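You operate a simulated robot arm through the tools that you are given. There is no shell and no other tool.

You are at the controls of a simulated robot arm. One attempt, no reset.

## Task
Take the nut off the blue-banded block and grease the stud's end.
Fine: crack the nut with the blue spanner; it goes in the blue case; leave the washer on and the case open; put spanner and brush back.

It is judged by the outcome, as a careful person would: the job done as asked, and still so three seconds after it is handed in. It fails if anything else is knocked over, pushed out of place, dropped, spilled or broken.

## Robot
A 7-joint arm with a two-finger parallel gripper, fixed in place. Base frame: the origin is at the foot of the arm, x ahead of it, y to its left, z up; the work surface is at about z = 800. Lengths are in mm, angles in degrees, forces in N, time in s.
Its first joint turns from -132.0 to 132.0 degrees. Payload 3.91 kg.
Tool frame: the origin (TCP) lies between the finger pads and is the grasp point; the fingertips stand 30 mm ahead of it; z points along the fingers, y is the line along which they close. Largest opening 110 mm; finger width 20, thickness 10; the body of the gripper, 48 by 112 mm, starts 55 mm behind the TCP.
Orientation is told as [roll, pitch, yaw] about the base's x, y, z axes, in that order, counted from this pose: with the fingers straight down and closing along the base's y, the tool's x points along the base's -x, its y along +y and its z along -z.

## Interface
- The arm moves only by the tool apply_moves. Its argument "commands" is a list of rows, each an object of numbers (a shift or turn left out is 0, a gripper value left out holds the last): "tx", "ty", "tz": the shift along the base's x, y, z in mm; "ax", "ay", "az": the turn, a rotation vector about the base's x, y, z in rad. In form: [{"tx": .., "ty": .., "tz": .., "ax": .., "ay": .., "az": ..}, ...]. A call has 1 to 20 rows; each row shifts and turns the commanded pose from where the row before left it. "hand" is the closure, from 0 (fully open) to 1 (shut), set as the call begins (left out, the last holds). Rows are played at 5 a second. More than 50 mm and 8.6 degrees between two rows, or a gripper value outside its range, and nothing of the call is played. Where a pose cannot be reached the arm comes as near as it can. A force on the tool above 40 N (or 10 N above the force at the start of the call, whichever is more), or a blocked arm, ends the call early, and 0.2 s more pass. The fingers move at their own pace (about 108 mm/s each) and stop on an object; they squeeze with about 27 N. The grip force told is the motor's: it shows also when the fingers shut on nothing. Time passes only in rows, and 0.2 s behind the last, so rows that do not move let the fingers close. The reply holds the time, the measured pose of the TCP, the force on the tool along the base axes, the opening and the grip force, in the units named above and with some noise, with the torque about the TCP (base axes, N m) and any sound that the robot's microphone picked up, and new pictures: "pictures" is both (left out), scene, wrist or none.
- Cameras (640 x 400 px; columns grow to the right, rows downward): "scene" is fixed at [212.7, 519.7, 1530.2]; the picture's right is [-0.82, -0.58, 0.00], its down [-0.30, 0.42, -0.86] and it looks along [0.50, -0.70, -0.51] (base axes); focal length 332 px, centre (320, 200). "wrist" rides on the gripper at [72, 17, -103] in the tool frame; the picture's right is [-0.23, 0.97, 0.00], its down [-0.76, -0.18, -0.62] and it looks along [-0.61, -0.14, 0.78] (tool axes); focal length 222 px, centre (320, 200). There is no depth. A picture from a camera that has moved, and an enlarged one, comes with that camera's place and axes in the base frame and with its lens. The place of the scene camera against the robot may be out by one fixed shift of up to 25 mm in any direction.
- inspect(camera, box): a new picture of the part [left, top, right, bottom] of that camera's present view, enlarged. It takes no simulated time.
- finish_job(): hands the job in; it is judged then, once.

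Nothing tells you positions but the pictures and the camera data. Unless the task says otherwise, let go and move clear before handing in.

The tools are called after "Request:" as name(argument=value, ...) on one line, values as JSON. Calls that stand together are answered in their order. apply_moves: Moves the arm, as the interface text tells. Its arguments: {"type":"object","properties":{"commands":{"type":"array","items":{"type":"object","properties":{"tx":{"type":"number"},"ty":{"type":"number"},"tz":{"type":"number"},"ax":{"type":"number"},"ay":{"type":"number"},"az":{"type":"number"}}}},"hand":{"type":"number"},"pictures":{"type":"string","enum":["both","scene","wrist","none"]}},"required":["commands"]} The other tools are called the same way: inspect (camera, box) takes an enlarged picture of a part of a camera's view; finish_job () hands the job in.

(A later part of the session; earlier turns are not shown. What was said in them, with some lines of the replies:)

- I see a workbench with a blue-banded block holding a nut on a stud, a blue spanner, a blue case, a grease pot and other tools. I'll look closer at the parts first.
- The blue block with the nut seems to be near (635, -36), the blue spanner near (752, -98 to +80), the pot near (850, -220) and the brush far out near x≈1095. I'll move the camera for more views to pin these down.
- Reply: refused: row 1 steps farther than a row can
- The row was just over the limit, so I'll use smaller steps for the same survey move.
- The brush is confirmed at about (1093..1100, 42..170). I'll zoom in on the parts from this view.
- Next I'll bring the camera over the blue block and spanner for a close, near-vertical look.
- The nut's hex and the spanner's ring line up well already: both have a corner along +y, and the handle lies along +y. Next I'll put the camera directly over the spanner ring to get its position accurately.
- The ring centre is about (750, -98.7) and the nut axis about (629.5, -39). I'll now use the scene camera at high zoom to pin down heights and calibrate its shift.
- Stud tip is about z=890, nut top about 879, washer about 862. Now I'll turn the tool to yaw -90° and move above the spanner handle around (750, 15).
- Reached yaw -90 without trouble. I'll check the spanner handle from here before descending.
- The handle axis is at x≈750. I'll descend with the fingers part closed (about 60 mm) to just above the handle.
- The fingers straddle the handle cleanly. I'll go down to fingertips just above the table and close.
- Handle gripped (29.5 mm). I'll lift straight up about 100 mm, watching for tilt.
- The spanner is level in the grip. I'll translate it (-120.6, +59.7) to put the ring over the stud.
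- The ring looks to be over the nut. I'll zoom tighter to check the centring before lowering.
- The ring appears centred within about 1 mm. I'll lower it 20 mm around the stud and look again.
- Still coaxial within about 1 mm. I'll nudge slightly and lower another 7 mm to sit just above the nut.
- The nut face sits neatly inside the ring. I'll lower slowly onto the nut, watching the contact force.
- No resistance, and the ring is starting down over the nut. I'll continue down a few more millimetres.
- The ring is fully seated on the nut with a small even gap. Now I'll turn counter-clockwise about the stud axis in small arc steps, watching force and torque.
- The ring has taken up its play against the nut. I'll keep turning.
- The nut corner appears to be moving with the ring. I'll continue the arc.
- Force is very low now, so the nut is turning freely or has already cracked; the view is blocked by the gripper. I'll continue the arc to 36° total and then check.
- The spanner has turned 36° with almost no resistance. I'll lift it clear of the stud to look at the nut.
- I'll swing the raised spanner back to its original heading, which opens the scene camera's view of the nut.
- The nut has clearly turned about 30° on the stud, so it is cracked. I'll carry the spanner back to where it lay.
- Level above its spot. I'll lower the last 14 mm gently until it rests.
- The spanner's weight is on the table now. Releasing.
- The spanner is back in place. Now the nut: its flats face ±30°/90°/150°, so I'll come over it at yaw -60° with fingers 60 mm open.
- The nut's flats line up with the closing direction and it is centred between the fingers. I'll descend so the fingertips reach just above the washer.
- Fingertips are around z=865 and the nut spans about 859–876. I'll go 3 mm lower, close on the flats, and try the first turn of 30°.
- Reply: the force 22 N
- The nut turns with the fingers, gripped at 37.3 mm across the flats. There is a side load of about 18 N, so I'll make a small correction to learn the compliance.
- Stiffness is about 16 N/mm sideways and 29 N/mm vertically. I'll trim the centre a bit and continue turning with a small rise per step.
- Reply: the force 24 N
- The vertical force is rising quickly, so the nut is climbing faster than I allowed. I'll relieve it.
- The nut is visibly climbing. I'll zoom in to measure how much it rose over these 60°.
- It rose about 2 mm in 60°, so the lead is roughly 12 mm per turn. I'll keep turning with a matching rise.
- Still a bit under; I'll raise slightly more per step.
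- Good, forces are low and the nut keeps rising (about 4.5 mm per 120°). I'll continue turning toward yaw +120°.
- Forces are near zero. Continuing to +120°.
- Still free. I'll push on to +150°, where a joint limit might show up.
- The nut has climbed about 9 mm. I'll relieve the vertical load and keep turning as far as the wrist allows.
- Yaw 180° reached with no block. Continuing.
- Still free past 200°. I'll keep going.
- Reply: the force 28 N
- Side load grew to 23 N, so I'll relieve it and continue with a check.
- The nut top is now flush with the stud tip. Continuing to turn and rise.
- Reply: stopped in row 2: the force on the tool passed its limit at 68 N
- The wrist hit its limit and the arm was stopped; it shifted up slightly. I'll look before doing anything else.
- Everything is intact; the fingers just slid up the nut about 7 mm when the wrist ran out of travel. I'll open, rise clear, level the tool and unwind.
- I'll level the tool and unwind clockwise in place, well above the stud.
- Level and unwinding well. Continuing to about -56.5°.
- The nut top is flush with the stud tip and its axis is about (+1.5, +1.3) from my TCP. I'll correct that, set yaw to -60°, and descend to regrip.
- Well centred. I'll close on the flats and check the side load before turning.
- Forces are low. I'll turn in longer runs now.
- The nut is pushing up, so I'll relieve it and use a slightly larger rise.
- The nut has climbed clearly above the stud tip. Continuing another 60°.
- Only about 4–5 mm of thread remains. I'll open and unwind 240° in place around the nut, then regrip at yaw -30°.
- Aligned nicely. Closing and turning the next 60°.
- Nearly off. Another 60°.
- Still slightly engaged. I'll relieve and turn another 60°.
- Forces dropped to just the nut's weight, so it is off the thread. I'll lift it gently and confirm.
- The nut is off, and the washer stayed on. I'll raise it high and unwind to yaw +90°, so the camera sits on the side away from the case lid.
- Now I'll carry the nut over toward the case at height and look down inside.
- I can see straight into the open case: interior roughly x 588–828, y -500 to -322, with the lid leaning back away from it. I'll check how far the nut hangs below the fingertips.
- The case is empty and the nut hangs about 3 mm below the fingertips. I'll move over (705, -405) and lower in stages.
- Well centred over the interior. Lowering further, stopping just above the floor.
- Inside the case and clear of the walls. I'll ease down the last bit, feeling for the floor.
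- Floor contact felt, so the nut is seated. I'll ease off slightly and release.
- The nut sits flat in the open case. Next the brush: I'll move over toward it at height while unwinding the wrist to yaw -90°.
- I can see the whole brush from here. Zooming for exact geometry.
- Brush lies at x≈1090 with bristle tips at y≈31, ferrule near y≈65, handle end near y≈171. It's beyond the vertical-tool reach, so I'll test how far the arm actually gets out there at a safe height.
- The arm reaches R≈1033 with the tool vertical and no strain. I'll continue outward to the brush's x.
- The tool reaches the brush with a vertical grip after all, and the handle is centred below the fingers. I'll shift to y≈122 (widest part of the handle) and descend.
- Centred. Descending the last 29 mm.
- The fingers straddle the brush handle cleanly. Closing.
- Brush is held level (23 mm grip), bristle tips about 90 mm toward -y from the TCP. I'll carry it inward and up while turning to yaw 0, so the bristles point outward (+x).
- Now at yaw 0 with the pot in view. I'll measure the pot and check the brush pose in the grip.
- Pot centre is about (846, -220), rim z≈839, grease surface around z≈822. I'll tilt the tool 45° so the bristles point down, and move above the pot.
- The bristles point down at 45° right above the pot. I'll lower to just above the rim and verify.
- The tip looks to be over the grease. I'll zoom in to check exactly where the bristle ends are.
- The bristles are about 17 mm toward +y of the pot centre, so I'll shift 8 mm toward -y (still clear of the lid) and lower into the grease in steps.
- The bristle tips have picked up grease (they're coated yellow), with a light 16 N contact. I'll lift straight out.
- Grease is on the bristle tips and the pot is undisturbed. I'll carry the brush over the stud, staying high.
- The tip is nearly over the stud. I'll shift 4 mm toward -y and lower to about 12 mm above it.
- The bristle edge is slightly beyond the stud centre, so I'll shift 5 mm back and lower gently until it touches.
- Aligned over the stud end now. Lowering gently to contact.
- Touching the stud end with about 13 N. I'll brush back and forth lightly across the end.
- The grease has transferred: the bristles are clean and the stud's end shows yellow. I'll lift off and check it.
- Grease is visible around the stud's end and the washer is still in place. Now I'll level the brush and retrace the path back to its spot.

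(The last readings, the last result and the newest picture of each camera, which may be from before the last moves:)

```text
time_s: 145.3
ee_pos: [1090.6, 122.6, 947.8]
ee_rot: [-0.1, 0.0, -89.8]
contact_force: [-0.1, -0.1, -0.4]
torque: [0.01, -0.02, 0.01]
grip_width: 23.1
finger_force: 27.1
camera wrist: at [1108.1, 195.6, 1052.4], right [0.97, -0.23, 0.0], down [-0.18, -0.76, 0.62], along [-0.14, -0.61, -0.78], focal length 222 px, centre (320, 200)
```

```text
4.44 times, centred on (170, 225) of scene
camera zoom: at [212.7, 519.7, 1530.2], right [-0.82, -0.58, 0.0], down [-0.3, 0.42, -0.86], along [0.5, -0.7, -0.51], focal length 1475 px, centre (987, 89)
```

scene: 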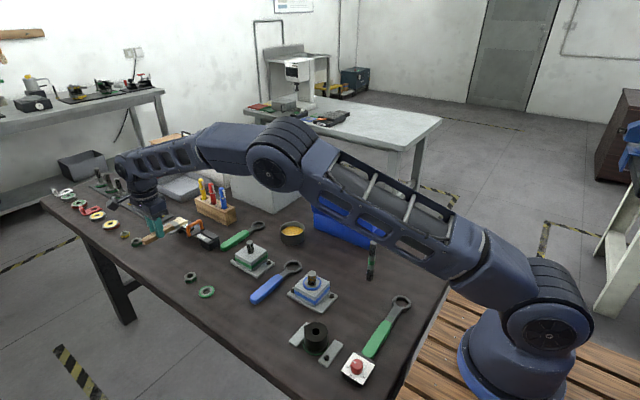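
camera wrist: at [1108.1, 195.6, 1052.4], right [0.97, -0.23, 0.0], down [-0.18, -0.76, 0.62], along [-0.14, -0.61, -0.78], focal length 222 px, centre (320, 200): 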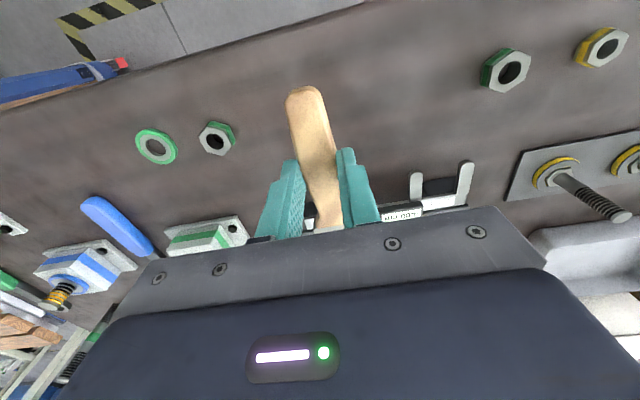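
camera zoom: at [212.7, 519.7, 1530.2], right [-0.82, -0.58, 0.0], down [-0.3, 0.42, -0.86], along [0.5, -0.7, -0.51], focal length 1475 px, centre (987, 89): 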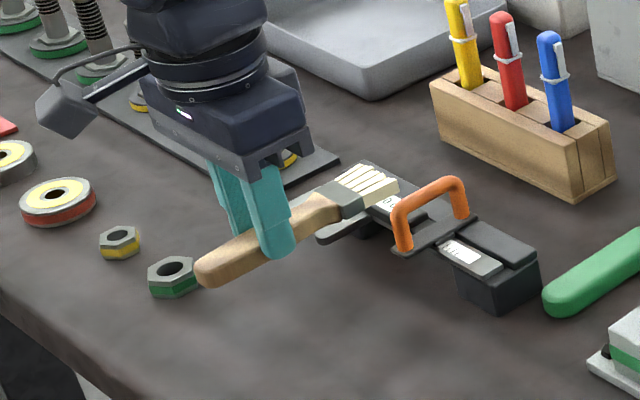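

Back above its spot, level and in the same grip. Lowering to just above the table.

Request:
apply_moves(commands=[{"tz": -25}, {"tz": -25}, {"tz": -25}, {"tz": -20}, {"tz": -10}, {}], pictures="none")

Request:
inspect(camera="scene", box=[135, 215, 215, 285])

```text
time_s: 146.7
ee_pos: [1090.5, 121.2, 842.9]
ee_rot: [0.0, -0.1, -89.8]
contact_force: [0.1, -0.6, -0.5]
torque: [-0.01, 0.01, 0.0]
grip_width: 22.7
finger_force: 26.8
```

```text
5.71 times, centred on (175, 250) of scene
camera zoom: at [212.7, 519.7, 1530.2], right [-0.82, -0.58, 0.0], down [-0.3, 0.42, -0.86], along [0.5, -0.7, -0.51], focal length 1896 px, centre (1149, -86)
```

zoom: 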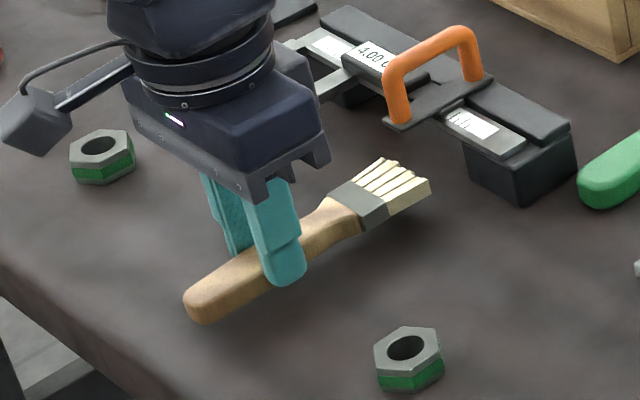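

Request:
apply_moves(commands=[{"tz": -3}, {"tz": -2}, {"tz": -1.5}, {}], pictures="none")

Request:
apply_moves(commands=[{"tz": -0.8}, {"tz": -0.5}, {}], pictures="none")

```text
time_s: 147.7
ee_pos: [1090.2, 122.4, 837.0]
ee_rot: [-0.2, 0.0, -89.8]
contact_force: [0.1, -0.9, 0.4]
torque: [0.0, -0.01, 0.0]
grip_width: 22.8
finger_force: 27.3
```

```text
time_s: 148.5
ee_pos: [1090.7, 120.7, 835.3]
ee_rot: [0.0, 0.0, -89.9]
contact_force: [1.0, -0.1, 1.9]
torque: [0.1, -0.03, 0.01]
grip_width: 22.9
finger_force: 26.9
```

Light contact with the table. Releasing and rising straight up.

Request:
apply_moves(commands=[{}, {}, {}, {"tz": 10}, {"tz": 25}, {"tz": 40}, {"tz": 30}, {}], hand=0.4)

Request:
inspect(camera="scene", box=[145, 235, 205, 280])

Request:
inspect(camera="wrist", box=[230, 20, 410, 210])

```text
time_s: 150.3
ee_pos: [1091.0, 123.0, 939.0]
ee_rot: [0.0, -0.1, -89.9]
contact_force: [0.5, -0.1, -0.6]
torque: [0.01, 0.01, 0.04]
grip_width: 66.0
finger_force: 0.1
camera wrist: at [1108.1, 195.4, 1044.1], right [0.97, -0.22, 0.0], down [-0.18, -0.76, 0.62], along [-0.14, -0.61, -0.78], focal length 222 px, centre (320, 200)
```

scene: 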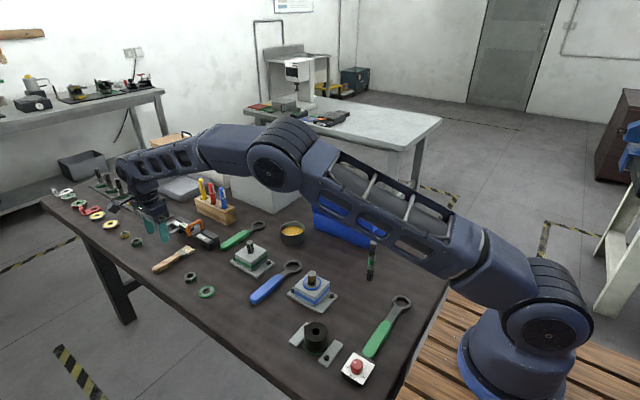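
wrist: 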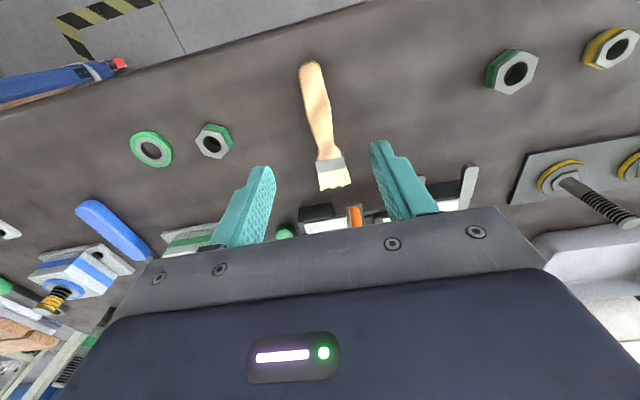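

```text
8.89 times, centred on (175, 258) of scene
camera zoom: at [212.7, 519.7, 1530.2], right [-0.82, -0.58, 0.0], down [-0.3, 0.42, -0.86], along [0.5, -0.7, -0.51], focal length 2950 px, centre (1609, -311)
```

zoom: 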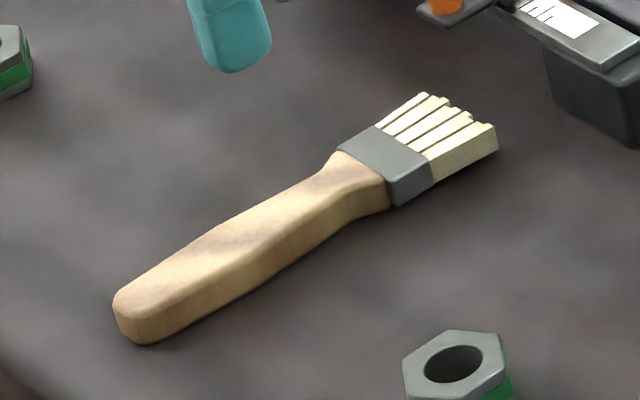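

```text
2.11 times, centred on (320, 115) of wrist
camera zoom: at [1108.1, 195.4, 1044.1], right [0.97, -0.22, 0.0], down [-0.18, -0.76, 0.62], along [-0.14, -0.61, -0.78], focal length 468 px, centre (320, 379)
```

zoom: 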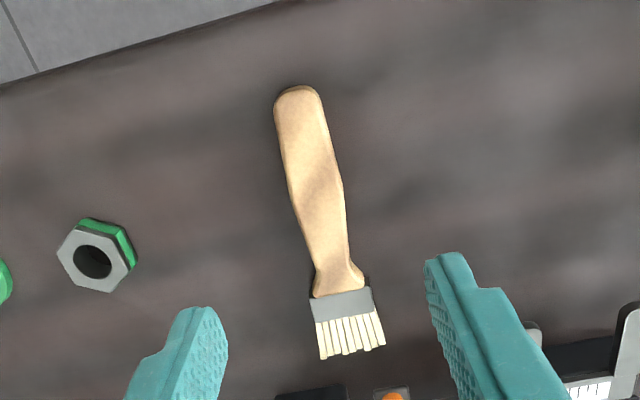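

The brush lies exactly where it was. I'll retract clear and make a final check of everything.

Request:
apply_moves(commands=[{"tz": 30}, {"tx": -38, "ty": -17, "tz": 20}, {"tx": -38, "ty": -17, "tz": 20}, {"tx": -38, "ty": -17, "tz": 20}, {"tx": -38, "ty": -17, "tz": 20}, {"tx": -38, "ty": -17, "tz": 20}, {"tx": -38, "ty": -17, "tz": 20}, {"tx": -38, "ty": -17, "tz": 20}, {"tx": -38, "ty": -17, "tz": 20}, {"tx": -38, "ty": -17, "tz": 20}, {"tx": -38, "ty": -17, "tz": 20}, {}, {}])

Request:
inspect(camera="scene", box=[220, 160, 420, 320])

Request:
inspect(camera="scene", box=[298, 262, 330, 294])

Request:
inspect(camera="scene", box=[40, 150, 240, 310])

```text
time_s: 153.1
ee_pos: [709.1, -47.3, 1170.5]
ee_rot: [0.0, 0.1, -89.8]
contact_force: [0.6, -0.4, -0.7]
torque: [0.02, -0.02, 0.0]
grip_width: 66.2
finger_force: 0.1
camera wrist: at [726.7, 25.8, 1274.4], right [0.97, -0.22, 0.0], down [-0.18, -0.76, 0.62], along [-0.14, -0.61, -0.78], focal length 222 px, centre (320, 200)
```

scene: 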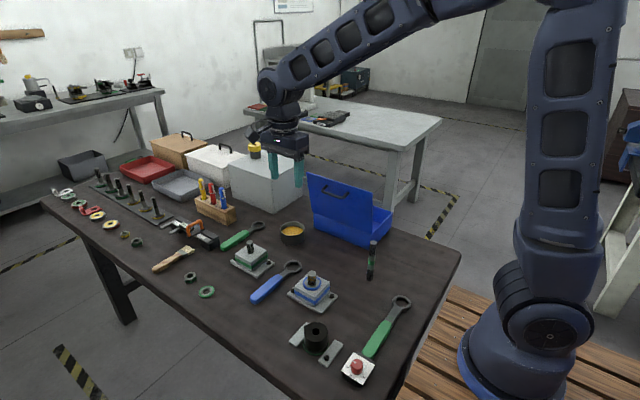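
wrist: 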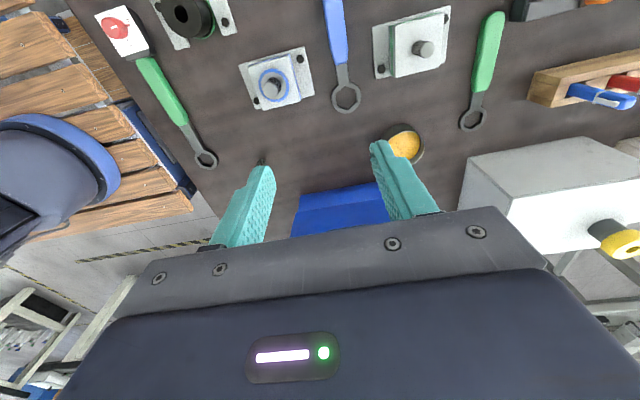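

```text
2.50 times, centred on (320, 240) of scene
camera zoom: at [212.7, 519.7, 1530.2], right [-0.82, -0.58, 0.0], down [-0.3, 0.42, -0.86], along [0.5, -0.7, -0.51], focal length 830 px, centre (320, 100)
```

zoom: 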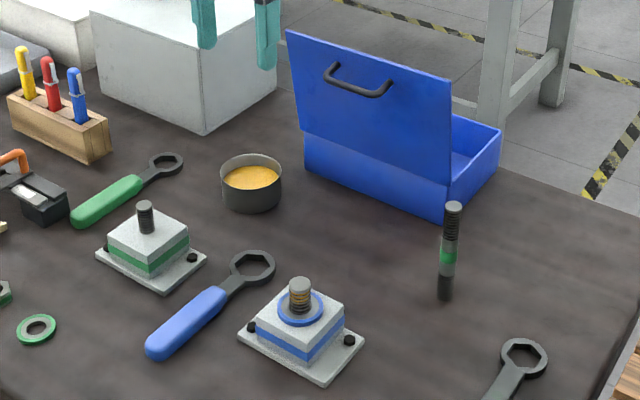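

```text
12.50 times, centred on (314, 278) of scene
camera zoom: at [212.7, 519.7, 1530.2], right [-0.82, -0.58, 0.0], down [-0.3, 0.42, -0.86], along [0.5, -0.7, -0.51], focal length 4148 px, centre (395, -775)
```

zoom: 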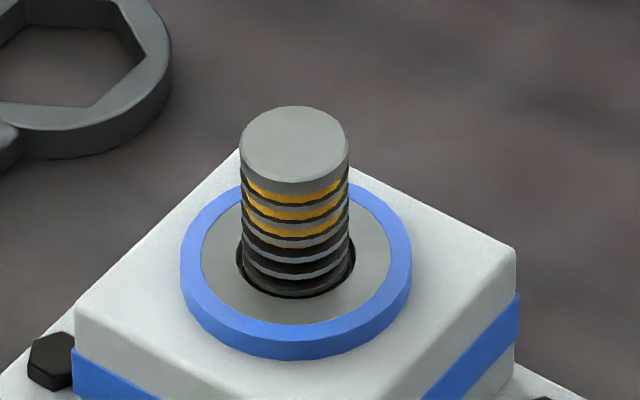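

```text
2.50 times, centred on (140, 230) of scene
camera zoom: at [212.7, 519.7, 1530.2], right [-0.82, -0.58, 0.0], down [-0.3, 0.42, -0.86], along [0.5, -0.7, -0.51], focal length 830 px, centre (770, 125)
```

zoom: 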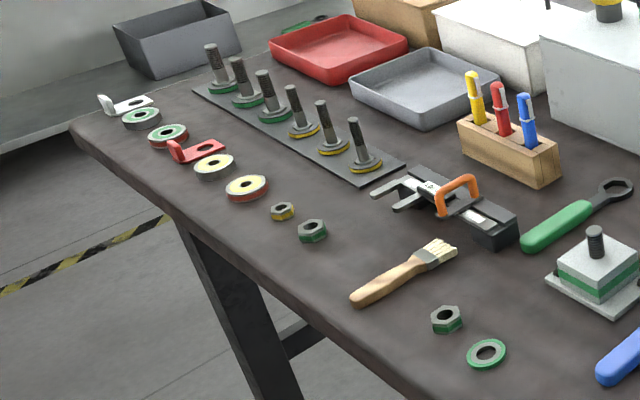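

Everything checks out: the nut is in the open blue case, the washer is on, the stud's end is greased, and the spanner and brush are back in their places. The gripper is open and clear, so I'm handing in.

Request:
finish_job()

```text
The job is handed in.
```

I took the nut off the blue-banded block and greased the stud's end, and the job is handed in.

- **Nut:** I cracked it with the blue spanner, ran it off by hand and set it flat in the blue case, which is still open.
- **Washer:** It is still on the stud.
- **Grease:** The brush left grease on the first few threads at the stud's end. The flat top face does not show any.
- **Spanner and brush:** Both are back where they were. In the close-up pictures the brush lies exactly as it did at the start.

While I was unscrewing the nut, the wrist reached the end of its travel and the force on the tool hit 68 N before the arm stopped. The fingers slid about 7 mm up the nut. I saw nothing moved or damaged in the close-ups after that, or in the final check.
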